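You operate a simulated robot arm through the tools that you are given. There is no shell and no other tool.

The job below is to be done with a simulated robot arm. You get a single attempt, and the scene is never put back.

JOB
Swap the trial block in the bar clamp for the white stepped piece.
Fine: wind the jaw clear first, stand the block before the bench screw rack, wind the jaw shut on the piece. Set down upright: trial block, white stepped piece.
Where things are to end (x, y in the base frame): trial block within 50 mm of [-3120, 770].

Only the result counts: the job must be done as asked and must still hold three seconds after the hand-in. Knocking over, shifting, dropping, spilling or breaking anything else fails it.

ROBOT AND FRAMES
A 6-joint arm with a two-finger gripper on a trunk, on a base that moves. Base frame: it is fixed to the floor where the robot stands at the start and does not move with it; the origin is under the middle of the robot, x ahead of it, y to its left, z up. Lengths are in mm, angles in rad, forces in N, time in s.
With the tool pointing down near the work surface it reaches from about 140 to 840 mm from the robot's upright axis, wherever it stands. Its first joint turns from -2.897 to 2.897 rad. Places, roughly: bar clamp wheel [-2700, 1200, 900]; gap of the bar clamp [-2900, 1200, 800]; grey stepped piece [-3000, 1250, 1000]; trial block [-2750, 1250, 1000]; white stepped piece [-3000, 1000, 1000]. Payload 1.66 kg.
Tool frame: the origin (TCP) lies between the finger pads and is the grasp point; the fingertips stand 16 mm ahead of it; z points along the fingers, y is the line along which they close. The gripper opens to 111 mm; its body begins 104 mm behind the TCP.
Orientation is that of the tool frame in the base frame, as a unit quaternion [w, x, y, z]. With the fingers straight down and closing along the base's y, the tool's x points along the base's -x, its y along +y and its z along -z.

CONTROLS
- The arm moves only by the tool drive_tool. Its argument "steps" is a list of rows, each an object of numbers (a shift or turn left out is 0, a gripper value left out holds the last): "hand": the finger opening in mm, from 0 to 111; "x", "y", "z": the shift along the tool's x, y, z in mm; "ax", "ay", "az": the turn, a rotation vector about the tool's x, y, z in rad. In form: [{"hand": .., "x": .., "y": .., "z": .., "ax": .., "ay": .., "az": ..}, ...]. A call has 1 to 20 rows; each row shifts and turns the commanded pose from where the row before left it, along the tool's axes as they then stand. Each row takes 0.2 s and may step no farther than 50 mm and 0.15 rad from the row before; otherwise, or with a gripper value out of range, the whole call is refused. A pose out of reach is approached as far as the arm can. The call stops where the force on the tool passes 40 N (or 10 N more than at its start, if that is more) or the arm is blocked; 0.2 s more then pass. Each finger travels about 169.8 mm/s and halts on what it meets, pressing with about 32 N; the grip force reading is that of the motor and also rises with nothing between the fingers. The clock runs only during rows and for 0.2 s after the last one: add rows that do not move to give the fingers time. The reply holds the time, the measured pose of the TCP, the force on the tool along the base axes, the opening and the grip force, in the units named above and with some noise, with the torque about the TCP (base axes, N m) and any sound that the robot's microphone picked up, and new pictures: "pictures" is both (left out), scene, wrist or none.
- Cameras (640 x 400 px; columns grow to the right, rows downward): "scene" is now at [62.6, 173.8, 1490.8]; the picture's right is [-0.20, -0.98, 0.00], its down [-0.60, 0.13, -0.79] and it looks along [0.77, -0.16, -0.62] (base axes); focal length 274 px, centre (320, 200). "wrist" rides on the gripper at [70, 14, -143] in the tool frame; the picture's right is [-0.19, 0.98, 0.00], its down [-0.87, -0.17, -0.47] and it looks along [-0.46, -0.09, 0.88] (tool axes); focal length 230 px, centre (320, 200). There is no depth. A picture from a camera that has moved, and an enlarged one, comes with that camera's place and axes in the base frame and with its lens.
- slide_trunk(by): moves the trunk up (or, below 0, down) by that many mm; the arm and the scene camera ride with it, the base frame stays. It gives what a move gives, with no picture.
- roll_base(legs): drives the robot by 1 to 6 legs, each [ahead, left, turn to the left] in mm, mm and rad, along the robot's own axes; the way and the turn of a leg run together, so that a leg with both is an arc; at most 1500 mm and 3.142 rad a leg. The arm and the cameras ride along, it lands a little off, and it stops where it bumps. It gives what a move gives, and a new picture of the scene camera.
- pan_tilt(pan, tilt): turns the head with the scene camera to pan (to the left, within 2.094 rad either way) and tilt (down, from -0.506 to 1.204), counted from straight ahead of the robot. It gives what a move gives, and a new picture of the scene camera.
- inspect(camera, box): a new picture of the part [left, top, right, bottom] of that camera's present view, enlarged. It takes no simulated time.
- finish_job(): hands the job in; it is judged then, once.

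Places have to be worked out from the pictures, the camera data and where the tool is seen. Open the gripper and draw the arm clear of the work before you hand the job in, unless the task says otherwise.

The tools are called as a command line: name --argument value ..., lists and objects as JSON in quotes. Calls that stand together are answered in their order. drive_tool: Moves the arm, as the interface text tells. Its arguments: {"type":"object","properties":{"steps":{"type":"array"},"pictures":{"type":"string","enum":["both","scene","wrist","none"]}},"required":["steps"]} The other tools are called the same way: slide_trunk (by) moves the trunk up or down; roll_base (legs) drives the base; pan_tilt (pan, tilt) turns the head that bears the scene camera; inspect (camera, box) takes an enlarged picture of a part of a camera's view; finish_job () hands the job in.

At the start:

```text
clock: 0.0
tool_pos: [487.6, -166.5, 1029.1]
orientation: [0.0, 0.0, 1.0, 0.0]
wrist_force: [-0.4, 0.1, -0.9]
wrist_torque: [0.0, 0.0, 0.04]
width: 110.9
finger_force: 0.1
trunk travel left (down, up): [-75.0, 515.0]
robot x, y, heading: [0.5, -1.2, -0.001]
head pan, tilt (commanded): [-0.206, 0.667]
```

scene: 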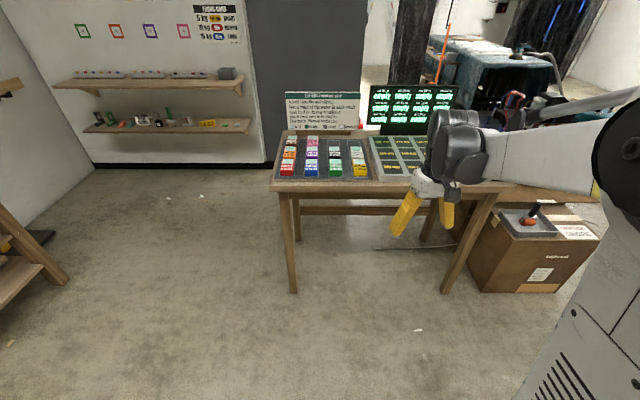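
wrist: 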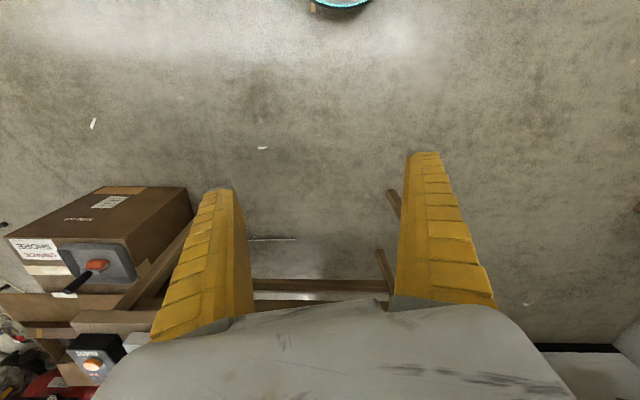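

The pictures show a table ahead that is not the work; the clamp is about 3 m behind me at x≈-2900, y≈1200. I pan the head left to look towards it.

pan_tilt --pan 2.094 --tilt 0.35

pan_tilt --pan -2.094 --tilt 0.35

```text
clock: 2.1
tool_pos: [487.8, -167.9, 1028.1]
orientation: [0.001, 0.0, 1.0, 0.0]
wrist_force: [-0.9, 0.3, -0.7]
wrist_torque: [-0.02, -0.03, -0.02]
width: 110.9
finger_force: 0.1
trunk travel left (down, up): [-75.0, 515.0]
robot x, y, heading: [-2.8, -1.1, 0.0]
head pan, tilt (commanded): [2.094, 0.351]
camera scene: at [-68.3, 272.2, 1519.3], right [0.87, 0.5, 0.0], down [0.17, -0.3, -0.94], along [-0.47, 0.81, -0.34], focal length 274 px, centre (320, 200)
```

scene: 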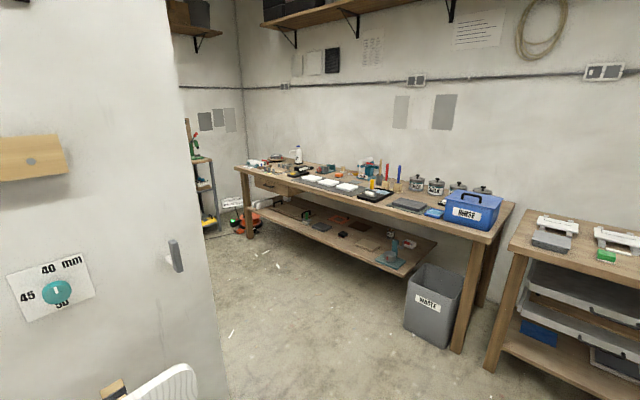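

```text
clock: 5.5
tool_pos: [488.4, -168.2, 1030.0]
orientation: [0.0, 0.001, 1.0, 0.0]
wrist_force: [-0.1, -0.5, 1.3]
wrist_torque: [-0.04, 0.0, 0.04]
width: 110.7
finger_force: 0.0
trunk travel left (down, up): [-75.0, 515.0]
robot x, y, heading: [-5.7, -0.0, -0.006]
head pan, tilt (commanded): [-2.094, 0.351]
camera scene: at [-68.3, 110.8, 1519.3], right [-0.87, 0.5, 0.0], down [0.17, 0.3, -0.94], along [-0.47, -0.81, -0.34], focal length 274 px, centre (320, 200)
```

scene: 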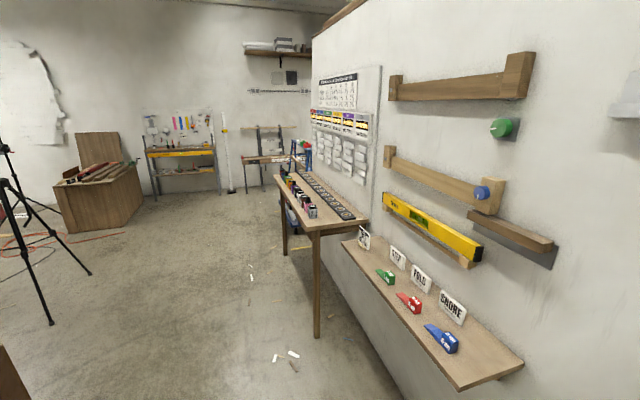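

A partition wall stands just behind the robot; the bench with the work lies beyond. I look at the floor by the partition's end to judge the passage.

pan_tilt --pan 2.094 --tilt 1.0

pan_tilt --pan 1.2 --tilt 0.6

```text
clock: 8.9
tool_pos: [488.8, -168.2, 1028.8]
orientation: [-0.001, 0.0, 1.0, 0.0]
wrist_force: [-0.3, 0.1, 0.6]
wrist_torque: [-0.01, -0.03, -0.01]
width: 111.1
finger_force: 0.0
trunk travel left (down, up): [-75.0, 515.0]
robot x, y, heading: [-0.7, 3.4, -0.003]
head pan, tilt (commanded): [2.094, 1.0]
camera scene: at [-56.6, 251.8, 1464.6], right [0.87, 0.5, 0.0], down [0.42, -0.73, -0.54], along [-0.27, 0.47, -0.84], focal length 274 px, centre (320, 200)
```

scene: 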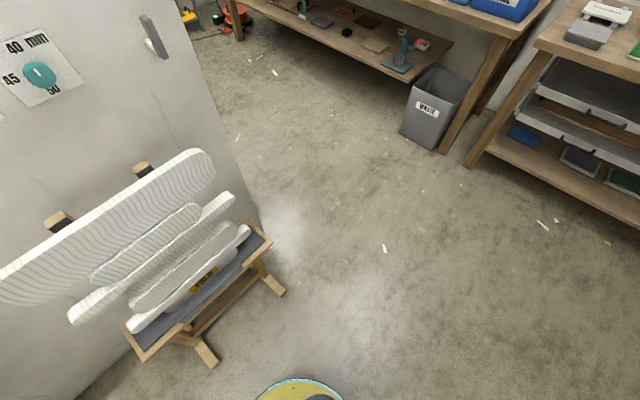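

```text
clock: 10.1
tool_pos: [488.4, -166.3, 1029.4]
orientation: [0.0, 0.0, 1.0, -0.001]
wrist_force: [-1.2, 0.2, 0.7]
wrist_torque: [-0.03, 0.04, 0.03]
width: 110.9
finger_force: 0.2
trunk travel left (down, up): [-75.0, 515.0]
robot x, y, heading: [0.2, -0.8, -0.004]
head pan, tilt (commanded): [1.201, 0.6]
camera scene: at [10.1, 273.9, 1496.5], right [0.93, -0.36, 0.0], down [-0.2, -0.53, -0.82], along [0.3, 0.77, -0.57], focal length 274 px, centre (320, 200)
```

scene: 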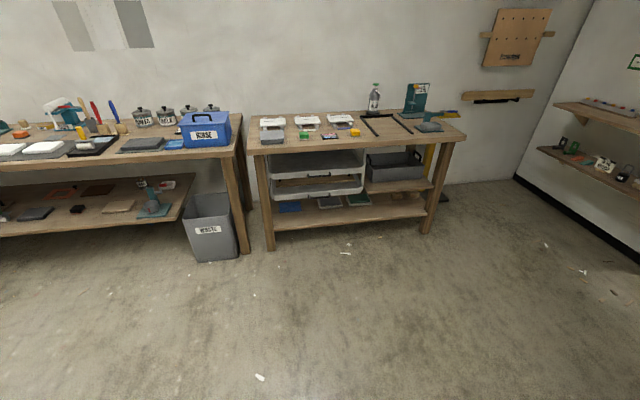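

The partition ends near (-735, 745), with a bench front beyond at y≈1650–2150, so a corridor around y≈1200 is open. I drive left into the corridor and turn to face -x.

roll_base --legs '[[0, 1200, 0], [0, 0, 3.141]]'

pan_tilt --pan 0.0 --tilt 0.4

```text
clock: 23.7
tool_pos: [-483.7, 1397.3, 1029.1]
orientation: [0.0, 1.0, -0.001, 0.0]
wrist_force: [0.2, 0.2, 0.4]
wrist_torque: [0.0, 0.01, 0.01]
width: 110.8
finger_force: 0.1
trunk travel left (down, up): [-75.0, 515.0]
robot x, y, heading: [6.5, 1227.0, 3.14]
head pan, tilt (commanded): [1.201, 0.6]
camera scene: at [-11.5, 958.6, 1496.6], right [-0.93, 0.36, 0.0], down [0.21, 0.53, -0.83], along [-0.3, -0.77, -0.56], focal length 274 px, centre (320, 200)
```

scene: 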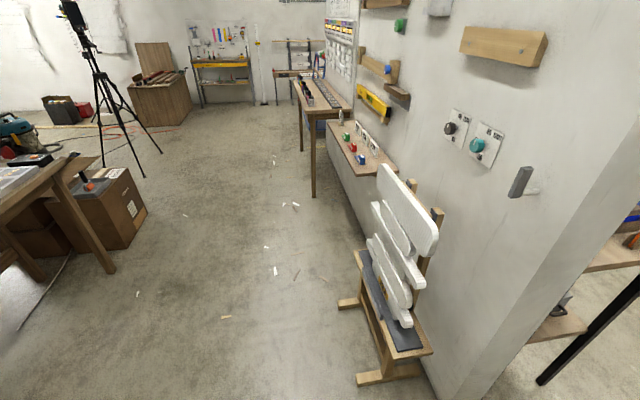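

```text
clock: 25.1
tool_pos: [-484.4, 1397.1, 1028.6]
orientation: [0.0, 1.0, -0.001, 0.001]
wrist_force: [0.0, 0.9, 0.3]
wrist_torque: [-0.03, 0.01, 0.01]
width: 110.9
finger_force: 0.1
trunk travel left (down, up): [-75.0, 515.0]
robot x, y, heading: [3.2, 1231.4, 3.141]
head pan, tilt (commanded): [0.0, 0.4]
camera scene: at [-72.0, 1041.0, 1514.8], right [0.0, 1.0, 0.0], down [0.39, 0.0, -0.92], along [-0.92, 0.0, -0.39], focal length 274 px, centre (320, 200)
```

scene: 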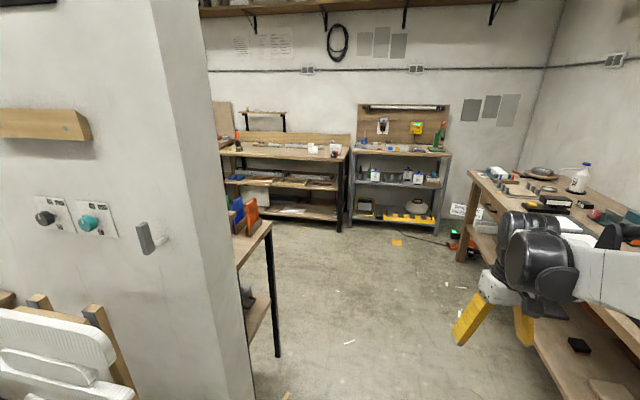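

The target area projects to about (335,148), the left bench at the far wall. I zoom in there.

inspect --camera "scene" --box '[205, 90, 365, 240]'

inspect --camera "scene" --box '[180, 160, 340, 400]'

```text
2.67 times, centred on (285, 165) of scene
camera zoom: at [-72.0, 1041.0, 1514.8], right [0.0, 1.0, 0.0], down [0.39, 0.0, -0.92], along [-0.92, 0.0, -0.39], focal length 731 px, centre (413, 293)
```

zoom: 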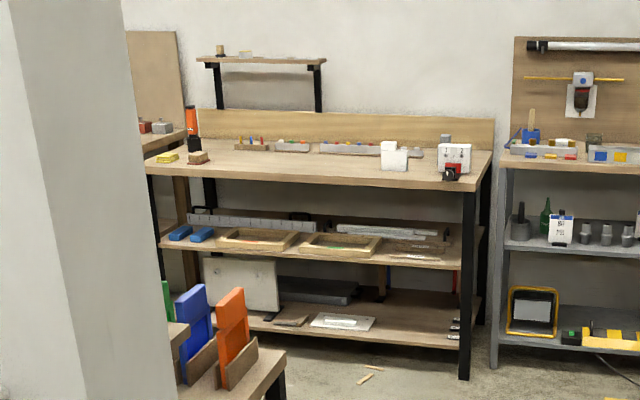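

```text
1.67 times, centred on (260, 280) of scene
camera zoom: at [-72.0, 1041.0, 1514.8], right [0.0, 1.0, 0.0], down [0.39, 0.0, -0.92], along [-0.92, 0.0, -0.39], focal length 457 px, centre (420, 67)
```

zoom: 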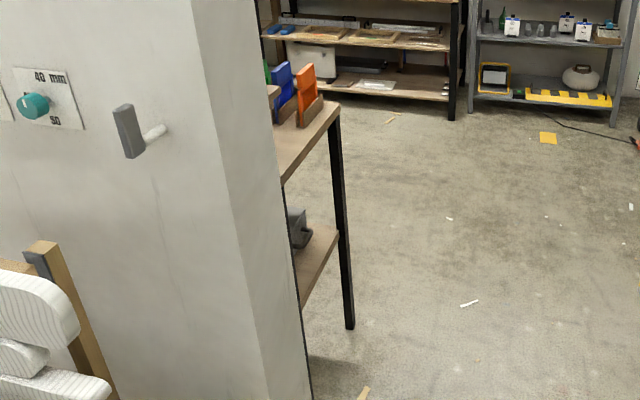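

The bench top is around z≈800 with its front edge near x≈-2720 and right end near y≈1280; the clamp sits near its right end. I drive ahead 1300 mm along y≈1230, clear of the table corner at (-1225, 800).

roll_base --legs '[[1300, 0, 0]]'

inspect --camera "scene" --box '[200, 80, 420, 220]'

```text
clock: 31.5
tool_pos: [-1768.9, 1385.5, 1029.4]
orientation: [0.0, 1.0, 0.006, 0.0]
wrist_force: [-0.1, 0.0, -0.1]
wrist_torque: [0.0, 0.03, 0.02]
width: 110.8
finger_force: 0.0
trunk travel left (down, up): [-75.0, 515.0]
robot x, y, heading: [-1280.0, 1225.4, -3.13]
head pan, tilt (commanded): [0.0, 0.4]
camera scene: at [-1351.0, 1033.8, 1514.8], right [-0.01, 1.0, 0.0], down [0.39, 0.0, -0.92], along [-0.92, -0.01, -0.39], focal length 274 px, centre (320, 200)
```

scene: 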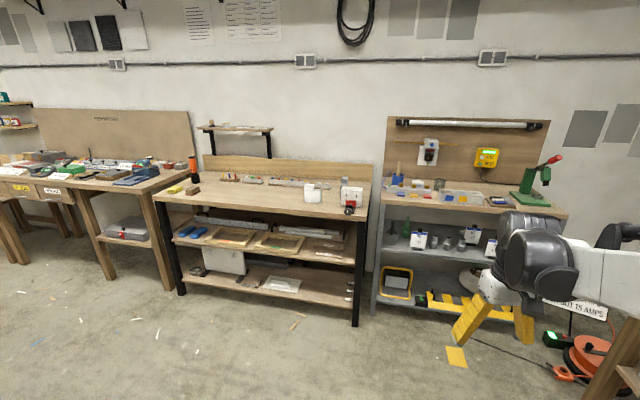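

```text
2.86 times, centred on (310, 150) of scene
camera zoom: at [-1351.0, 1033.8, 1514.8], right [-0.01, 1.0, 0.0], down [0.39, 0.0, -0.92], along [-0.92, -0.01, -0.39], focal length 783 px, centre (349, 343)
```

zoom: 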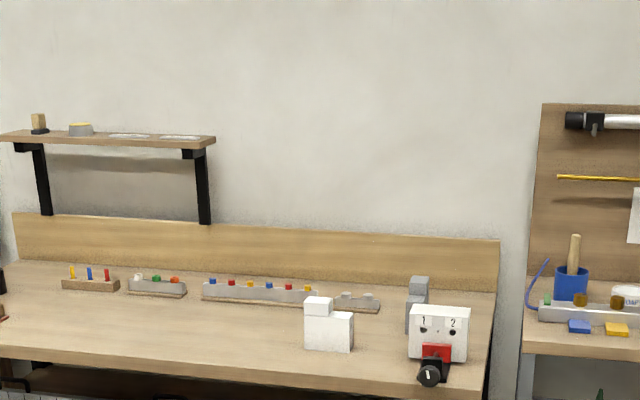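

The benches are turned about 0.23 rad relative to the base frame, so I'll face heading ≈2.91. I turn, go ahead 700 and left 620 to stand before the bench, still well short of it.

roll_base --legs '[[0, 0, -0.24], [700, 0, 0], [0, 600, 0]]'

inspect --camera "scene" --box '[240, 60, 560, 260]'

```text
clock: 39.2
tool_pos: [-2526.3, 1040.7, 1028.9]
orientation: [0.0, 0.994, -0.106, 0.0]
wrist_force: [-0.6, 0.0, 0.2]
wrist_torque: [0.0, -0.01, 0.01]
width: 111.2
finger_force: 0.0
trunk travel left (down, up): [-75.0, 515.0]
robot x, y, heading: [-2087.2, 773.6, 2.931]
head pan, tilt (commanded): [0.0, 0.4]
camera scene: at [-2198.5, 604.9, 1514.8], right [0.21, 0.98, 0.0], down [0.38, -0.08, -0.92], along [-0.9, 0.19, -0.39], focal length 274 px, centre (320, 200)
```

scene: 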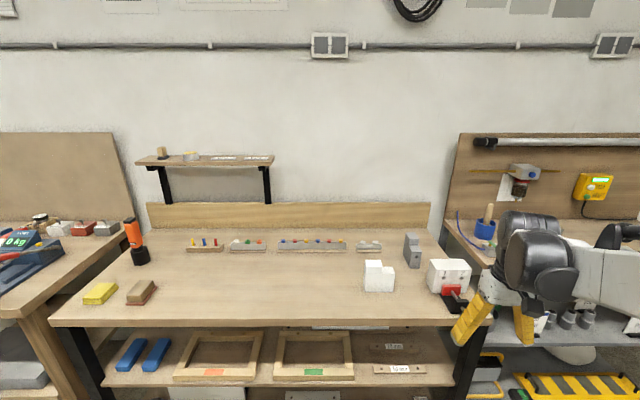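

```text
2.00 times, centred on (400, 160) of scene
camera zoom: at [-2198.5, 604.9, 1514.8], right [0.21, 0.98, 0.0], down [0.38, -0.08, -0.92], along [-0.9, 0.19, -0.39], focal length 548 px, centre (160, 280)
```

zoom: 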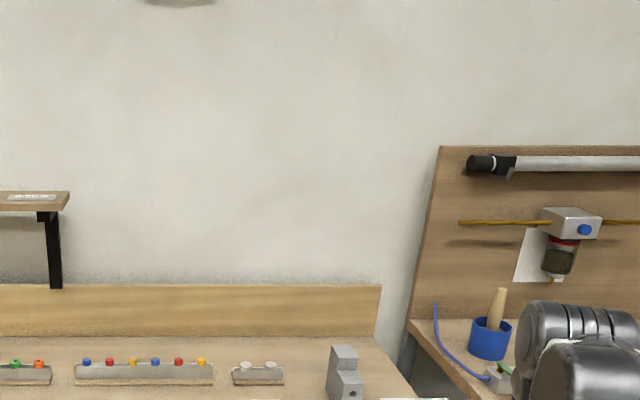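

The bench is now squarely ahead: the screw rack is at (312,244) matching the target, the white stepped piece at (378,277), and the clamp with the trial block at the right. I go 310 mm closer.

roll_base --legs '[[310, 0, -0.02]]'

pan_tilt --pan -0.35 --tilt 0.75

drive_tool --steps '[{"z": -40}, {"z": -40}, {"z": -40}, {"y": -45}, {"y": -45}, {"y": -45}, {"y": -45}, {"y": -45}]' --pictures "both"

```text
clock: 41.3
tool_pos: [-2817.9, 1117.7, 1029.9]
orientation: [0.0, 0.993, -0.118, -0.001]
wrist_force: [-0.8, -0.2, 0.5]
wrist_torque: [0.01, -0.02, -0.04]
width: 110.8
finger_force: 0.1
trunk travel left (down, up): [-75.0, 515.0]
robot x, y, heading: [-2380.8, 843.6, 2.906]
head pan, tilt (commanded): [0.0, 0.4]
camera scene: at [-2498.6, 675.2, 1514.8], right [0.23, 0.97, 0.0], down [0.38, -0.09, -0.92], along [-0.9, 0.21, -0.39], focal length 274 px, centre (320, 200)
```

scene: 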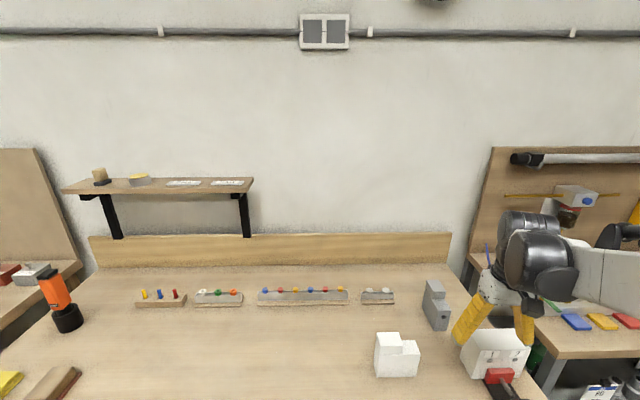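

```text
clock: 42.1
tool_pos: [-2815.7, 1118.2, 1029.8]
orientation: [-0.001, 0.993, -0.118, 0.0]
wrist_force: [0.5, 0.1, -0.2]
wrist_torque: [0.0, 0.0, -0.04]
width: 110.7
finger_force: 0.0
trunk travel left (down, up): [-75.0, 515.0]
robot x, y, heading: [-2382.1, 841.5, 2.908]
head pan, tilt (commanded): [-0.351, 0.75]
camera scene: at [-2477.2, 699.3, 1483.8], right [0.55, 0.83, 0.0], down [0.57, -0.38, -0.73], along [-0.61, 0.4, -0.68], focal length 274 px, centre (320, 200)
```

scene: 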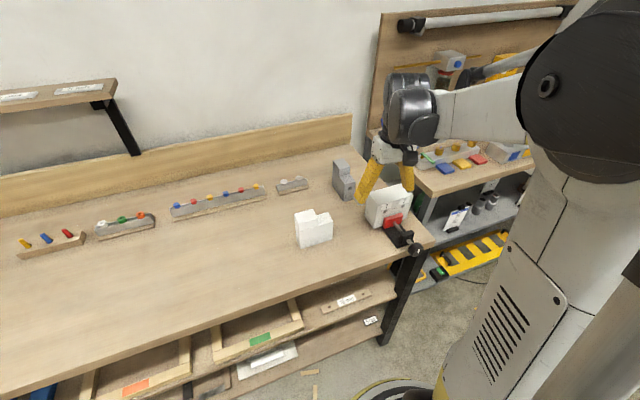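

```text
clock: 43.9
tool_pos: [-2764.8, 1336.2, 1148.3]
orientation: [0.0, 0.993, -0.118, 0.0]
wrist_force: [0.5, 0.1, 0.9]
wrist_torque: [0.01, 0.02, 0.01]
width: 110.9
finger_force: 0.1
trunk travel left (down, up): [-75.0, 515.0]
robot x, y, heading: [-2384.9, 840.2, 2.907]
head pan, tilt (commanded): [-0.351, 0.75]
camera scene: at [-2477.2, 699.9, 1483.7], right [0.55, 0.83, 0.0], down [0.57, -0.38, -0.73], along [-0.61, 0.4, -0.68], focal length 274 px, centre (320, 200)
camera wrist: at [-2700.0, 1307.5, 1288.7], right [-0.41, -0.91, 0.0], down [-0.8, 0.36, 0.47], along [-0.43, 0.19, -0.88], focal length 230 px, centre (320, 200)
```

scene: 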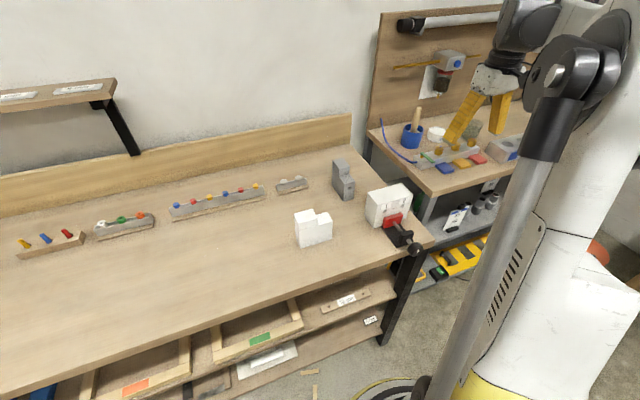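
wrist: 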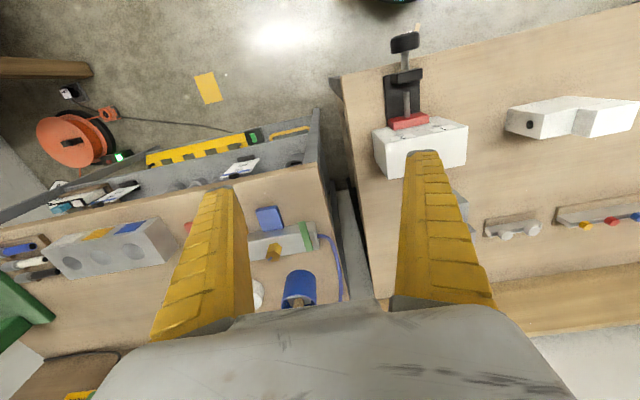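

The wrist view now shows the clamp from above: wheel, spindle, red jaw, white trial block. I zoom in on both views.

inspect --camera "wrist" --box '[320, 10, 560, 260]'

inspect --camera "scene" --box '[280, 140, 460, 270]'

```text
1.60 times, centred on (440, 135) of wrist
camera zoom: at [-2700.0, 1307.5, 1288.7], right [-0.41, -0.91, 0.0], down [-0.8, 0.36, 0.47], along [-0.43, 0.19, -0.88], focal length 368 px, centre (128, 304)
```

zoom: 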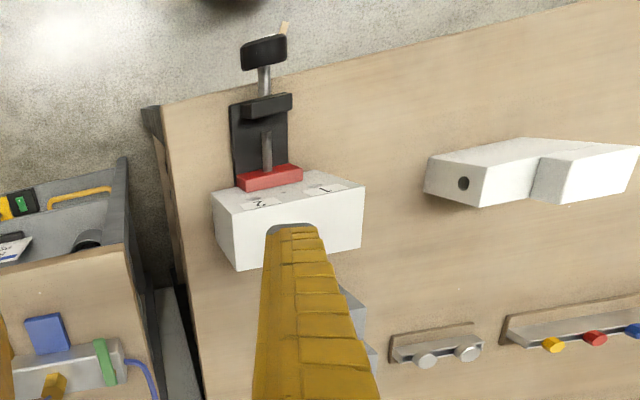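

```text
3.08 times, centred on (370, 205) of scene
camera zoom: at [-2477.2, 699.9, 1483.7], right [0.55, 0.83, 0.0], down [0.57, -0.38, -0.73], along [-0.61, 0.4, -0.68], focal length 843 px, centre (166, 185)
```

zoom: 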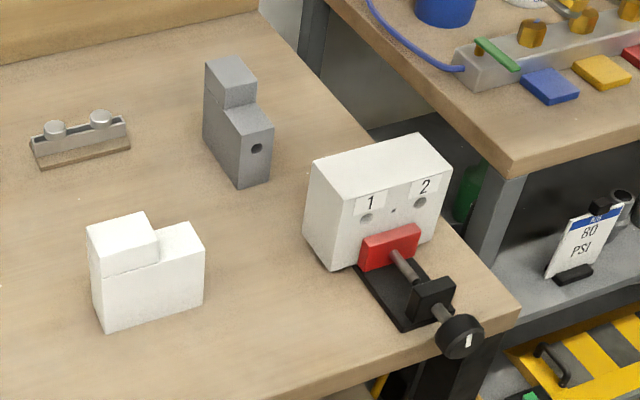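

The clamp has a black base, front bracket with spindle and a knob wheel facing me, a red jaw pressing the white trial block. I shift the tool left so the block sits between the fingers in the wrist view for a clearer look.

drive_tool --steps '[{"y": 45, "z": -20}, {"y": 45, "z": -20}, {"y": 20, "z": -20, "x": 30}]' --pictures "both"

inspect --camera "wrist" --box '[220, 20, 420, 220]'

inspect --camera "scene" --box '[350, 160, 440, 260]'

```text
clock: 44.7
tool_pos: [-2762.9, 1222.7, 1208.1]
orientation: [0.0, 0.993, -0.117, 0.0]
wrist_force: [-0.4, -0.2, 0.2]
wrist_torque: [0.01, -0.06, 0.01]
width: 110.9
finger_force: 0.2
trunk travel left (down, up): [-75.0, 515.0]
robot x, y, heading: [-2379.8, 838.4, 2.905]
head pan, tilt (commanded): [-0.351, 0.75]
camera scene: at [-2476.9, 699.0, 1483.7], right [0.55, 0.83, 0.0], down [0.57, -0.38, -0.73], along [-0.61, 0.41, -0.68], focal length 274 px, centre (320, 200)
camera wrist: at [-2698.5, 1193.3, 1349.6], right [-0.41, -0.91, 0.0], down [-0.8, 0.36, 0.47], along [-0.43, 0.2, -0.88], focal length 230 px, centre (320, 200)
```

scene: 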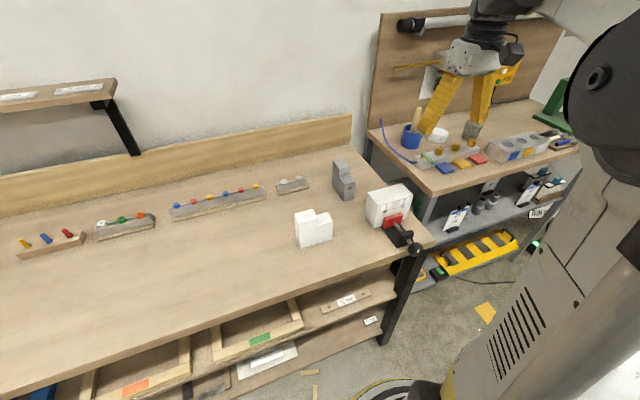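
wrist: 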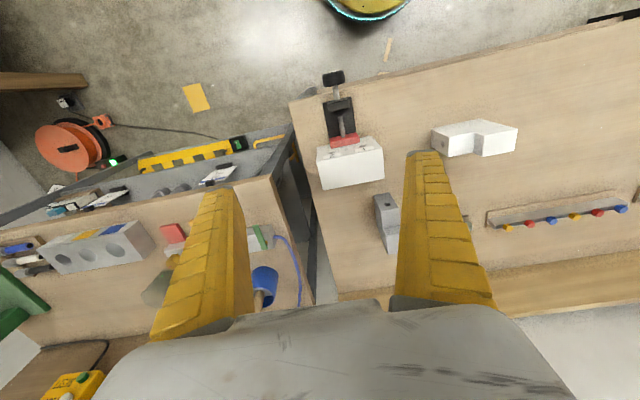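

```text
2.00 times, centred on (320, 120) of wrist
camera zoom: at [-2698.5, 1193.3, 1349.6], right [-0.41, -0.91, 0.0], down [-0.8, 0.36, 0.47], along [-0.43, 0.2, -0.88], focal length 460 px, centre (320, 360)
```

zoom: 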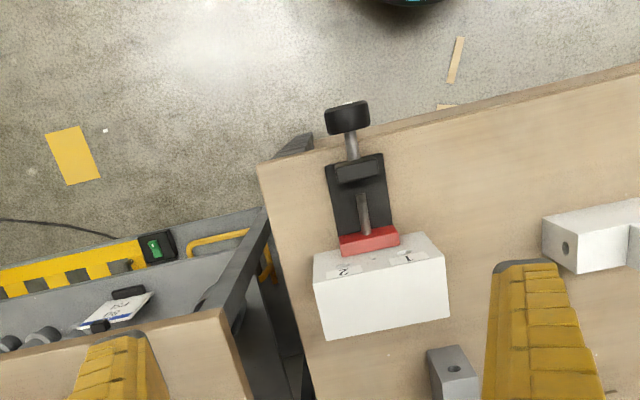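

```text
4.00 times, centred on (395, 210) of scene
camera zoom: at [-2476.9, 699.0, 1483.7], right [0.55, 0.83, 0.0], down [0.57, -0.38, -0.73], along [-0.61, 0.41, -0.68], focal length 1096 px, centre (20, 160)
```

zoom: 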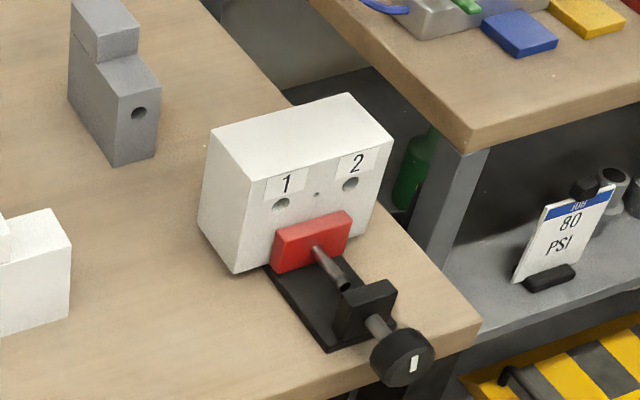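

Triangulating: trial block front-left top ≈(-2847,1139,949), front-right ≈(-2821,1253,948), back-left ≈(-2903,1152,949), i.e. ~117 × 57 × ~100 mm, standing on the clamp plate at z≈848; bench top z≈826; wheel centre ≈(-2709,1168,880), ~42 mm diameter. I move the tool farther in to see the back jaw from above.

drive_tool --steps '[{"x": -50, "y": 10}, {"x": -50, "y": 10}, {"x": -50, "y": 10}, {"x": -50, "y": 10}, {"x": -50}]' --pictures "wrist"

inspect --camera "wrist" --box '[240, 0, 440, 120]'

```text
refused: row 1 steps farther than a row can; nothing moved
```

```text
3.20 times, centred on (340, 60) of wrist
camera zoom: at [-2698.5, 1193.3, 1349.6], right [-0.41, -0.91, 0.0], down [-0.8, 0.36, 0.47], along [-0.43, 0.2, -0.88], focal length 736 px, centre (256, 648)
```

zoom: 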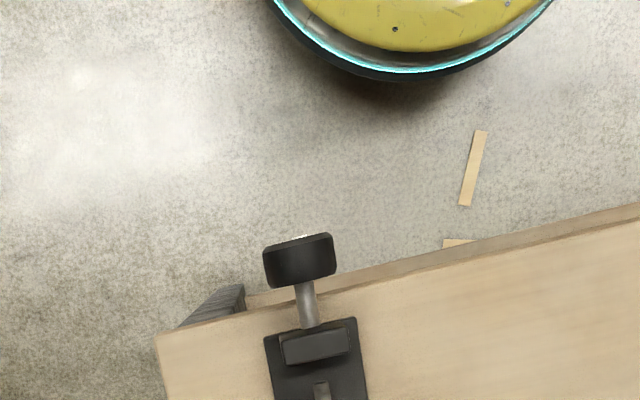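

The step was slightly over 50 mm; I repeat with smaller rows.

drive_tool --steps '[{"x": -48, "y": 10}, {"x": -48, "y": 10}, {"x": -48, "y": 10}, {"x": -48, "y": 10}, {"x": -48}]' --pictures "wrist"

inspect --camera "wrist" --box '[240, 0, 440, 120]'

```text
clock: 45.9
tool_pos: [-3004.6, 1240.6, 1205.7]
orientation: [0.0, 0.993, -0.118, 0.001]
wrist_force: [0.5, 0.0, 0.0]
wrist_torque: [-0.02, -0.05, 0.03]
width: 111.1
finger_force: 0.0
trunk travel left (down, up): [-75.0, 515.0]
robot x, y, heading: [-2384.0, 840.1, 2.906]
head pan, tilt (commanded): [-0.351, 0.75]
camera wrist: at [-2939.6, 1212.3, 1347.6], right [-0.41, -0.91, 0.0], down [-0.8, 0.37, 0.47], along [-0.43, 0.2, -0.88], focal length 230 px, centre (320, 200)
```

wrist: 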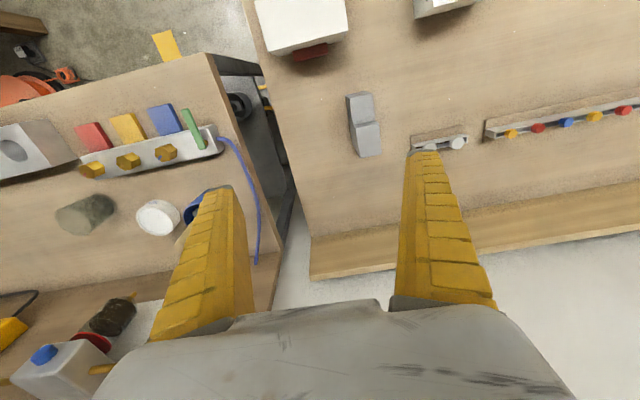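

```text
3.20 times, centred on (340, 60) of wrist
camera zoom: at [-2939.6, 1212.3, 1347.6], right [-0.41, -0.91, 0.0], down [-0.8, 0.37, 0.47], along [-0.43, 0.2, -0.88], focal length 736 px, centre (256, 648)
```

zoom: 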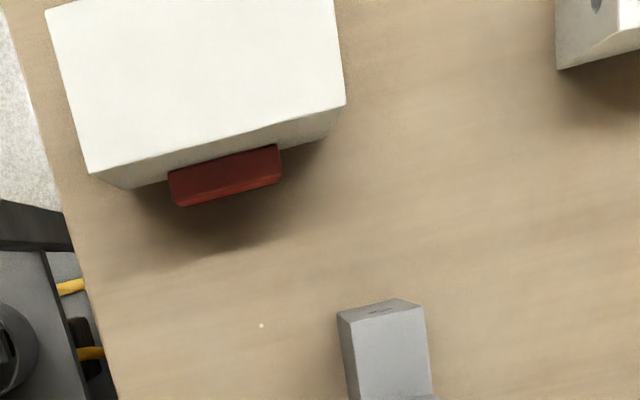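

Both jaws are low red pads, so the block's upper 45 mm is free to grip front-to-back. Now I move over the white stepped piece to measure it.

drive_tool --steps '[{"x": 20, "y": 45}, {"x": 20, "y": 45}, {"x": 20, "y": 45}, {"x": 20, "y": 45}, {"x": 40}]' --pictures "both"

inspect --camera "wrist" --box '[240, 20, 440, 145]'

inspect --camera "scene" --box '[270, 190, 360, 260]'

```text
clock: 47.1
tool_pos: [-2928.2, 1038.7, 1210.2]
orientation: [-0.001, 0.993, -0.118, 0.0]
wrist_force: [-0.2, -0.1, 0.1]
wrist_torque: [0.0, -0.02, 0.05]
width: 110.8
finger_force: 0.1
trunk travel left (down, up): [-75.0, 515.0]
robot x, y, heading: [-2377.0, 843.9, 2.908]
head pan, tilt (commanded): [-0.351, 0.75]
camera scene: at [-2476.6, 699.1, 1483.8], right [0.55, 0.83, 0.0], down [0.57, -0.38, -0.73], along [-0.61, 0.41, -0.68], focal length 274 px, centre (320, 200)
camera wrist: at [-2862.5, 1008.6, 1350.3], right [-0.41, -0.91, 0.0], down [-0.8, 0.36, 0.47], along [-0.43, 0.2, -0.88], focal length 230 px, centre (320, 200)
```

scene: 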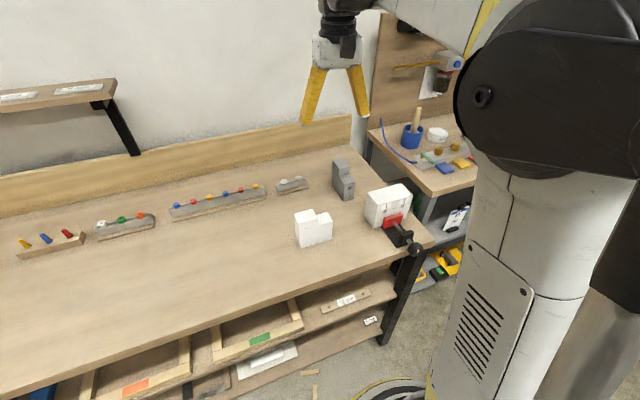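
wrist: 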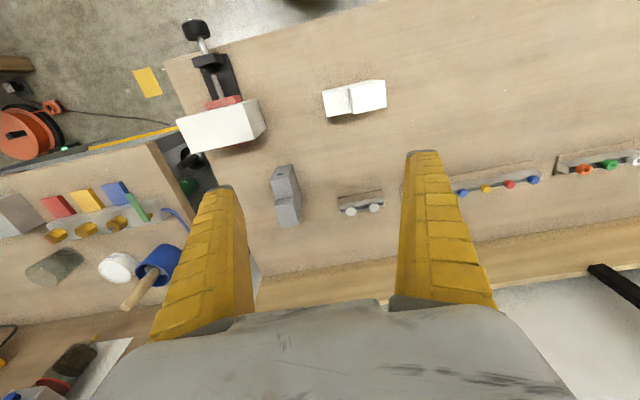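

```text
3.20 times, centred on (340, 82) of wrist
camera zoom: at [-2862.5, 1008.6, 1350.3], right [-0.41, -0.91, 0.0], down [-0.8, 0.36, 0.47], along [-0.43, 0.2, -0.88], focal length 736 px, centre (256, 576)
```

zoom: 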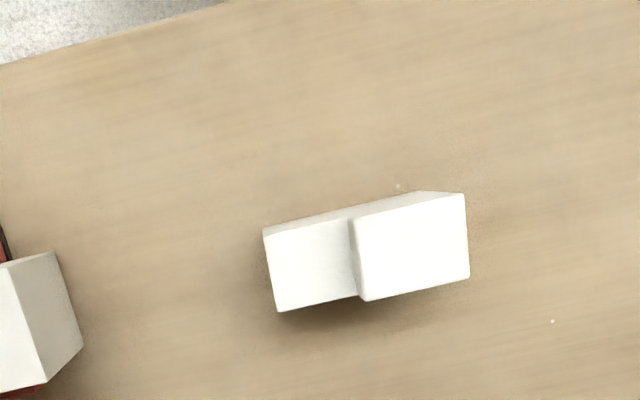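

```text
5.71 times, centred on (315, 225) of scene
camera zoom: at [-2476.6, 699.1, 1483.8], right [0.55, 0.83, 0.0], down [0.57, -0.38, -0.73], along [-0.61, 0.41, -0.68], focal length 1566 px, centre (349, 57)
```

zoom: 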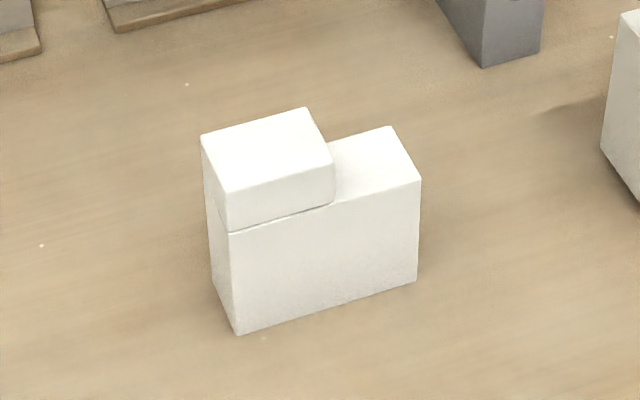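

White stepped piece: footprint centre ≈(-2914,971), ~98 wide × 40 deep, lower part top z≈925, upper part (left, 52 wide) top z≈952, aligned with the bench. For the wheel I want the tool horizontal, pointing at it, so I back the base off 250 mm first.

roll_base --legs '[[-260, -80, 0]]'

pan_tilt --pan -0.35 --tilt 0.6

```text
clock: 49.0
tool_pos: [-2658.2, 1055.8, 1210.5]
orientation: [0.0, 0.993, -0.115, 0.0]
wrist_force: [1.6, 0.7, -0.4]
wrist_torque: [-0.02, 0.02, 0.0]
width: 111.0
finger_force: 0.0
trunk travel left (down, up): [-75.0, 515.0]
robot x, y, heading: [-2112.2, 860.8, 2.904]
head pan, tilt (commanded): [-0.351, 0.75]
camera scene: at [-2206.3, 718.1, 1483.8], right [0.55, 0.83, 0.0], down [0.57, -0.38, -0.73], along [-0.61, 0.4, -0.68], focal length 274 px, centre (320, 200)
```

scene: 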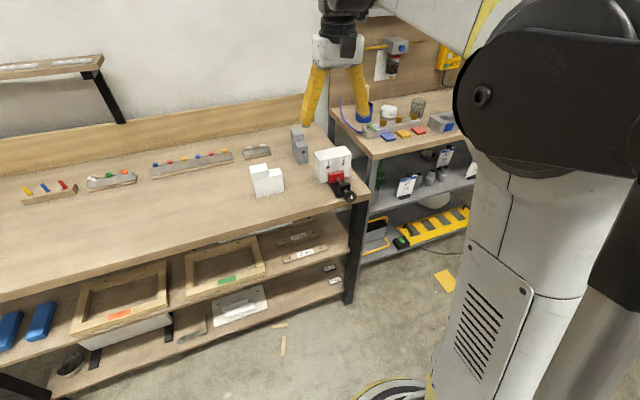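

```text
clock: 49.7
tool_pos: [-2659.9, 1055.5, 1209.2]
orientation: [0.0, 0.993, -0.116, 0.0]
wrist_force: [0.1, 0.3, -0.2]
wrist_torque: [0.03, -0.02, 0.04]
width: 111.0
finger_force: 0.0
trunk travel left (down, up): [-75.0, 515.0]
robot x, y, heading: [-2112.3, 856.3, 2.909]
head pan, tilt (commanded): [-0.351, 0.6]
camera scene: at [-2211.4, 721.1, 1496.5], right [0.55, 0.84, 0.0], down [0.47, -0.31, -0.82], along [-0.69, 0.45, -0.57], focal length 274 px, centre (320, 200)
```

scene: 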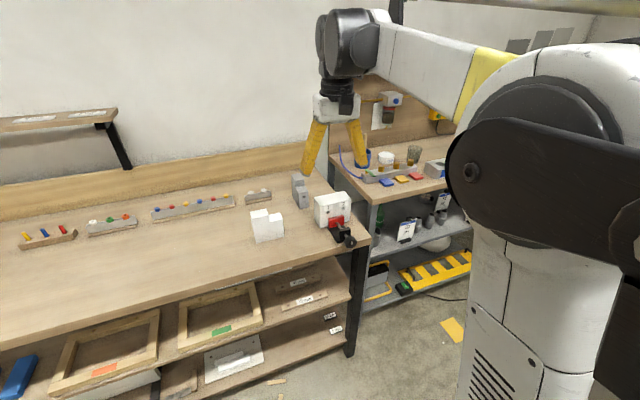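

Robot is now at U-distance ~653 mm from the wheel. I pitch the tool up about its y axis so the fingers point forward (horizontal).

drive_tool --steps '[{"ay": -0.15}, {"ay": -0.15}, {"ay": -0.15}, {"ay": -0.15}, {"ay": -0.15}, {"ay": -0.15}, {"ay": -0.15}, {"ay": -0.15}, {"ay": -0.15}, {"ay": -0.15}, {"ay": -0.0708}, {}]' --pictures "both"

```text
clock: 52.3
tool_pos: [-2658.0, 1056.2, 1208.1]
orientation: [-0.082, 0.702, -0.082, -0.702]
wrist_force: [-0.7, -0.6, 0.0]
wrist_torque: [0.04, 0.01, 0.0]
width: 110.9
finger_force: 0.0
trunk travel left (down, up): [-75.0, 515.0]
robot x, y, heading: [-2107.6, 864.6, 2.907]
head pan, tilt (commanded): [-0.351, 0.6]
camera scene: at [-2211.4, 721.1, 1496.6], right [0.55, 0.84, 0.0], down [0.47, -0.31, -0.83], along [-0.69, 0.45, -0.56], focal length 274 px, centre (320, 200)
camera wrist: at [-2522.8, 1010.1, 1137.9], right [-0.23, -0.96, 0.19], down [0.5, 0.05, 0.87], along [-0.84, 0.29, 0.46], focal length 230 px, centre (320, 200)
```

scene: 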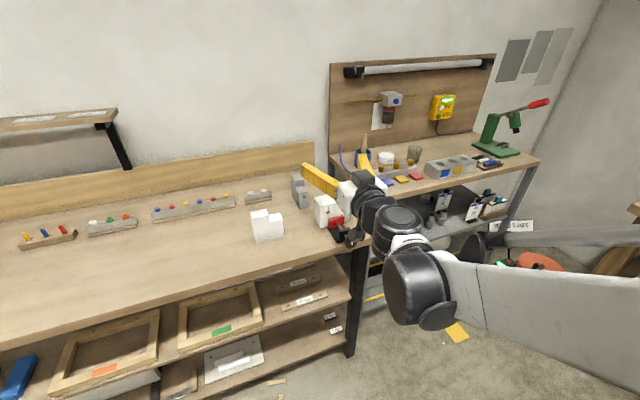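
wrist: 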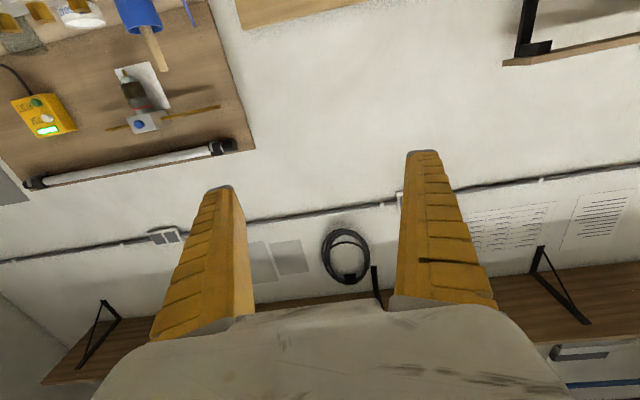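

The tool is horizontal with the camera beneath. I lower and move to about 120 mm in front of the wheel, at its estimated height and lateral position.

drive_tool --steps '[{"z": -45}, {"x": 41, "y": -12}, {"x": 41, "y": -12}, {"x": 41, "y": -12}, {"x": 41, "y": -12}, {"x": 41, "y": -12}, {"x": 41, "y": -12}, {"x": 41, "y": -12}, {"x": 41, "y": -12}, {}]' --pictures "both"

inspect --camera "scene" --box '[270, 160, 430, 280]'

inspect --camera "wrist" --box '[220, 100, 420, 250]'

```text
clock: 54.5
tool_pos: [-2643.7, 1175.3, 1066.5]
orientation: [-0.081, 0.704, -0.081, -0.701]
wrist_force: [-0.8, -0.5, 0.1]
wrist_torque: [0.02, 0.02, 0.01]
width: 110.8
finger_force: 0.0
out of reach, approached as far as the arm can: row 4, 5, 6, 7, 8, 9
trunk travel left (down, up): [-75.0, 515.0]
robot x, y, heading: [-2110.0, 861.0, 2.905]
head pan, tilt (commanded): [-0.351, 0.6]
camera scene: at [-2211.5, 721.3, 1496.6], right [0.55, 0.84, 0.0], down [0.47, -0.31, -0.83], along [-0.69, 0.45, -0.56], focal length 274 px, centre (320, 200)
camera wrist: at [-2508.0, 1131.4, 996.0], right [-0.23, -0.96, 0.19], down [0.49, 0.06, 0.87], along [-0.84, 0.29, 0.46], focal length 230 px, centre (320, 200)
```

scene: 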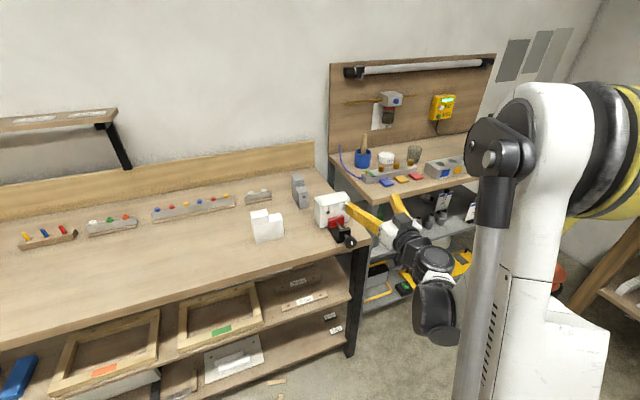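
wrist: 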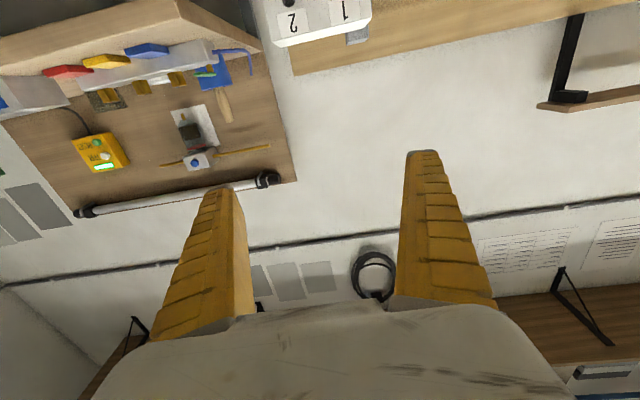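

```text
3.33 times, centred on (350, 220) of scene
camera zoom: at [-2211.5, 721.3, 1496.6], right [0.55, 0.84, 0.0], down [0.47, -0.31, -0.83], along [-0.69, 0.45, -0.56], focal length 913 px, centre (220, 133)
```

zoom: 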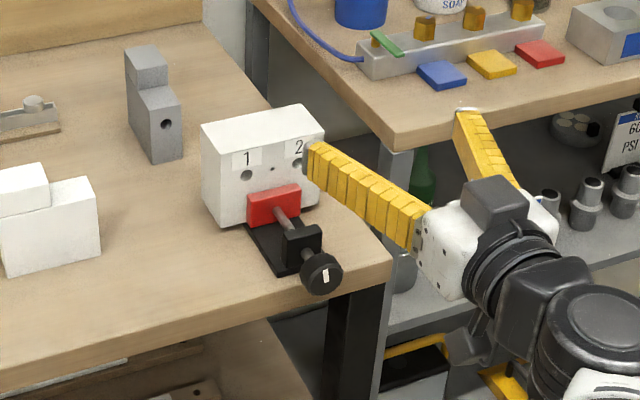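

```text
2.67 times, centred on (320, 175) of wrist
camera zoom: at [-2508.0, 1131.4, 996.0], right [-0.23, -0.96, 0.19], down [0.49, 0.06, 0.87], along [-0.84, 0.29, 0.46], focal length 614 px, centre (320, 267)
```

zoom: 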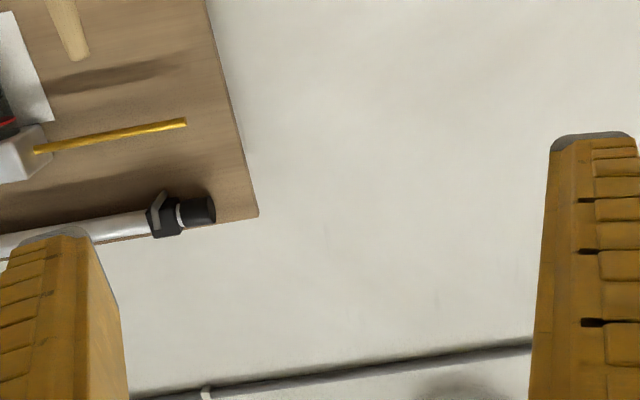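

The low horizontal pose near z=880 was out of reach from here (arm stopped at z≈1066). I lower the trunk by 75 mm, back the base 150 mm more, and retry with the arm more extended.

roll_base --legs '[[-150, 0, 0]]'

slide_trunk --by -75

drive_tool --steps '[{"z": 10}, {"z": 40}, {"z": 40}, {"x": 5}]' --pictures "scene"

```text
clock: 55.9
tool_pos: [-2498.3, 1142.1, 1067.6]
orientation: [-0.083, 0.703, -0.083, -0.701]
wrist_force: [1.1, 0.5, 0.3]
wrist_torque: [-0.02, -0.02, -0.01]
width: 110.8
finger_force: 0.0
trunk travel left (down, up): [-75.0, 515.0]
robot x, y, heading: [-1966.2, 823.6, 2.912]
head pan, tilt (commanded): [-0.351, 0.6]
camera scene: at [-2065.4, 686.6, 1496.6], right [0.55, 0.83, 0.0], down [0.47, -0.31, -0.83], along [-0.69, 0.45, -0.56], focal length 274 px, centre (320, 200)
```

scene: 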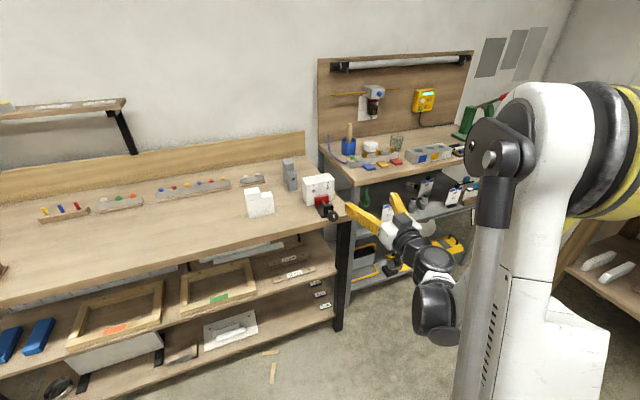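

```text
clock: 57.0
tool_pos: [-2497.8, 1142.9, 992.0]
orientation: [-0.082, 0.703, -0.082, -0.702]
wrist_force: [0.4, 0.1, -0.1]
wrist_torque: [0.02, -0.01, -0.01]
width: 110.9
finger_force: 0.0
trunk travel left (down, up): [0.0, 590.0]
robot x, y, heading: [-1963.5, 827.3, 2.913]
head pan, tilt (commanded): [-0.351, 0.6]
```

```text
clock: 58.0
tool_pos: [-2584.6, 1162.6, 987.6]
orientation: [-0.082, 0.703, -0.082, -0.702]
wrist_force: [0.2, 0.4, 0.6]
wrist_torque: [-0.06, 0.02, 0.03]
width: 111.0
finger_force: 0.1
trunk travel left (down, up): [0.0, 590.0]
robot x, y, heading: [-1964.3, 825.5, 2.91]
head pan, tilt (commanded): [-0.351, 0.6]
camera scene: at [-2065.9, 686.7, 1421.6], right [0.55, 0.83, 0.0], down [0.47, -0.31, -0.82], along [-0.69, 0.45, -0.57], focal length 274 px, centre (320, 200)
```

scene: 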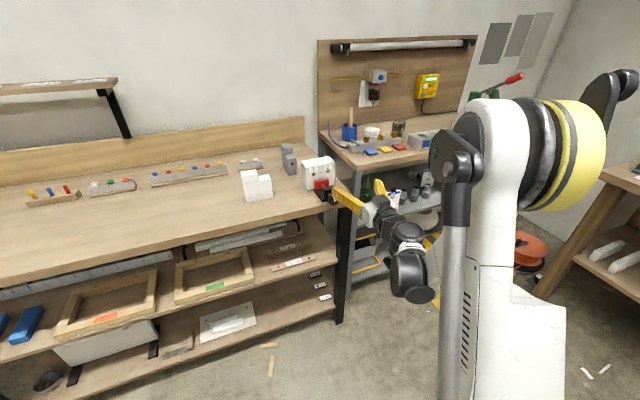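

From here the pose follows. I go down toward z≈880 to test reach.

drive_tool --steps '[{"x": 36}, {"x": 36}, {"x": 36}]' --pictures "scene"

```text
clock: 58.8
tool_pos: [-2603.9, 1180.8, 901.7]
orientation: [-0.081, 0.705, -0.081, -0.7]
wrist_force: [0.3, -0.4, 0.1]
wrist_torque: [0.0, -0.03, -0.03]
width: 110.9
finger_force: 0.1
out of reach, approached as far as the arm can: row 2, 3
trunk travel left (down, up): [0.0, 590.0]
robot x, y, heading: [-1965.2, 824.5, 2.907]
head pan, tilt (commanded): [-0.351, 0.6]
camera scene: at [-2065.7, 686.7, 1421.6], right [0.55, 0.83, 0.0], down [0.47, -0.31, -0.82], along [-0.69, 0.45, -0.57], focal length 274 px, centre (320, 200)
```

scene: 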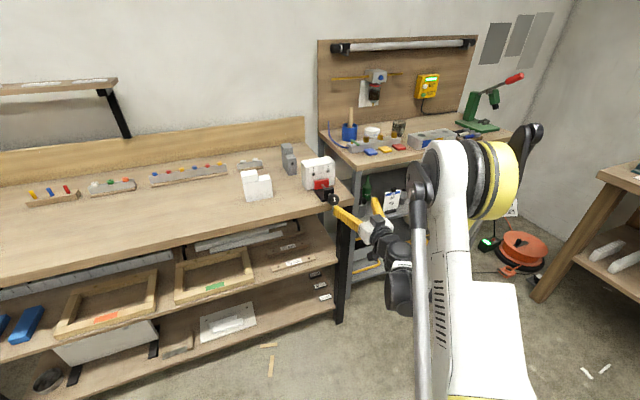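

The limit is an inner one, so the final spot (further ahead, ~800 mm) should be reachable. I move forward and align laterally to just short of the wheel.

drive_tool --steps '[{"z": 30, "y": 20}, {"z": 20, "y": 17}, {"x": 20}, {}]' --pictures "both"

inspect --camera "scene" --box '[290, 140, 410, 260]'

```text
clock: 59.8
tool_pos: [-2662.6, 1155.5, 882.6]
orientation: [-0.082, 0.704, -0.082, -0.701]
wrist_force: [0.3, -0.2, 0.0]
wrist_torque: [0.05, -0.01, 0.01]
width: 110.6
finger_force: 0.1
trunk travel left (down, up): [0.0, 590.0]
robot x, y, heading: [-1963.2, 824.2, 2.912]
head pan, tilt (commanded): [-0.351, 0.6]
camera scene: at [-2065.8, 686.8, 1421.6], right [0.55, 0.83, 0.0], down [0.47, -0.31, -0.82], along [-0.69, 0.45, -0.57], focal length 274 px, centre (320, 200)
camera wrist: at [-2526.8, 1110.8, 812.7], right [-0.23, -0.96, 0.19], down [0.49, 0.06, 0.87], along [-0.84, 0.29, 0.46], focal length 230 px, centre (320, 200)
```

scene: 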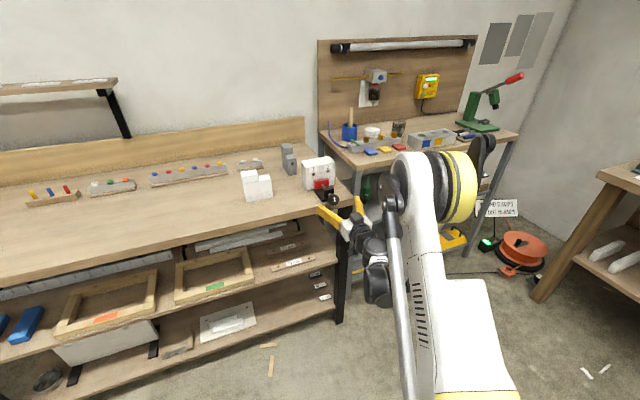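
wrist: 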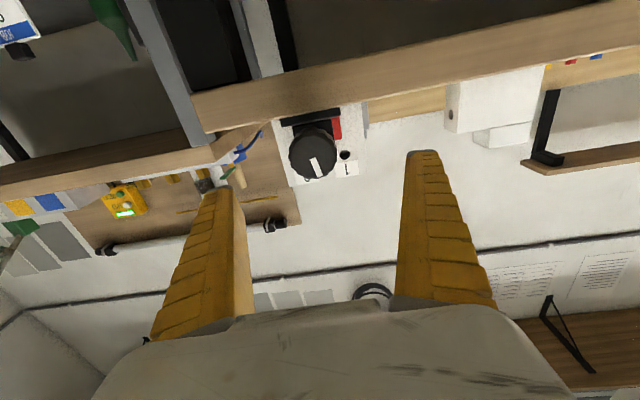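

```text
3.33 times, centred on (350, 200) of scene
camera zoom: at [-2065.8, 686.8, 1421.6], right [0.55, 0.83, 0.0], down [0.47, -0.31, -0.82], along [-0.69, 0.45, -0.57], focal length 913 px, centre (220, 200)
```

zoom: 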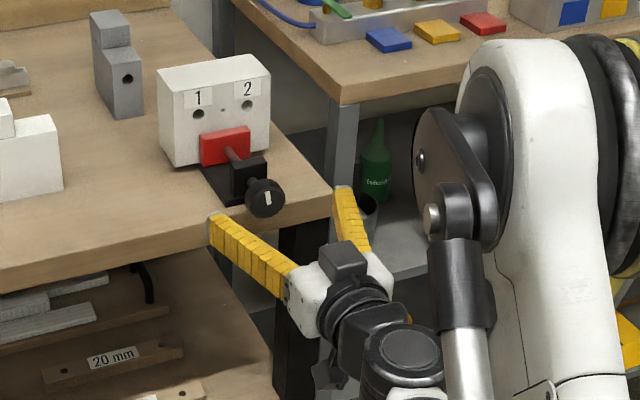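

The wrist camera now sees the wheel face and its mark. I zoom in to measure the wheel's offset from the tool axis.

inspect --camera "wrist" --box '[260, 90, 380, 210]'

```text
3.33 times, centred on (320, 150) of wrist
camera zoom: at [-2526.8, 1110.8, 812.7], right [-0.23, -0.96, 0.19], down [0.49, 0.06, 0.87], along [-0.84, 0.29, 0.46], focal length 767 px, centre (320, 367)
```

zoom: 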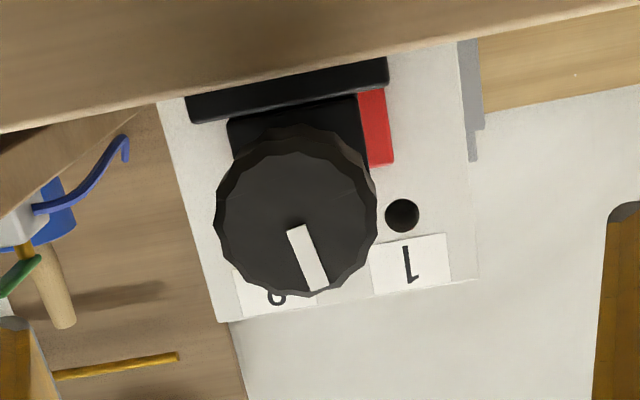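

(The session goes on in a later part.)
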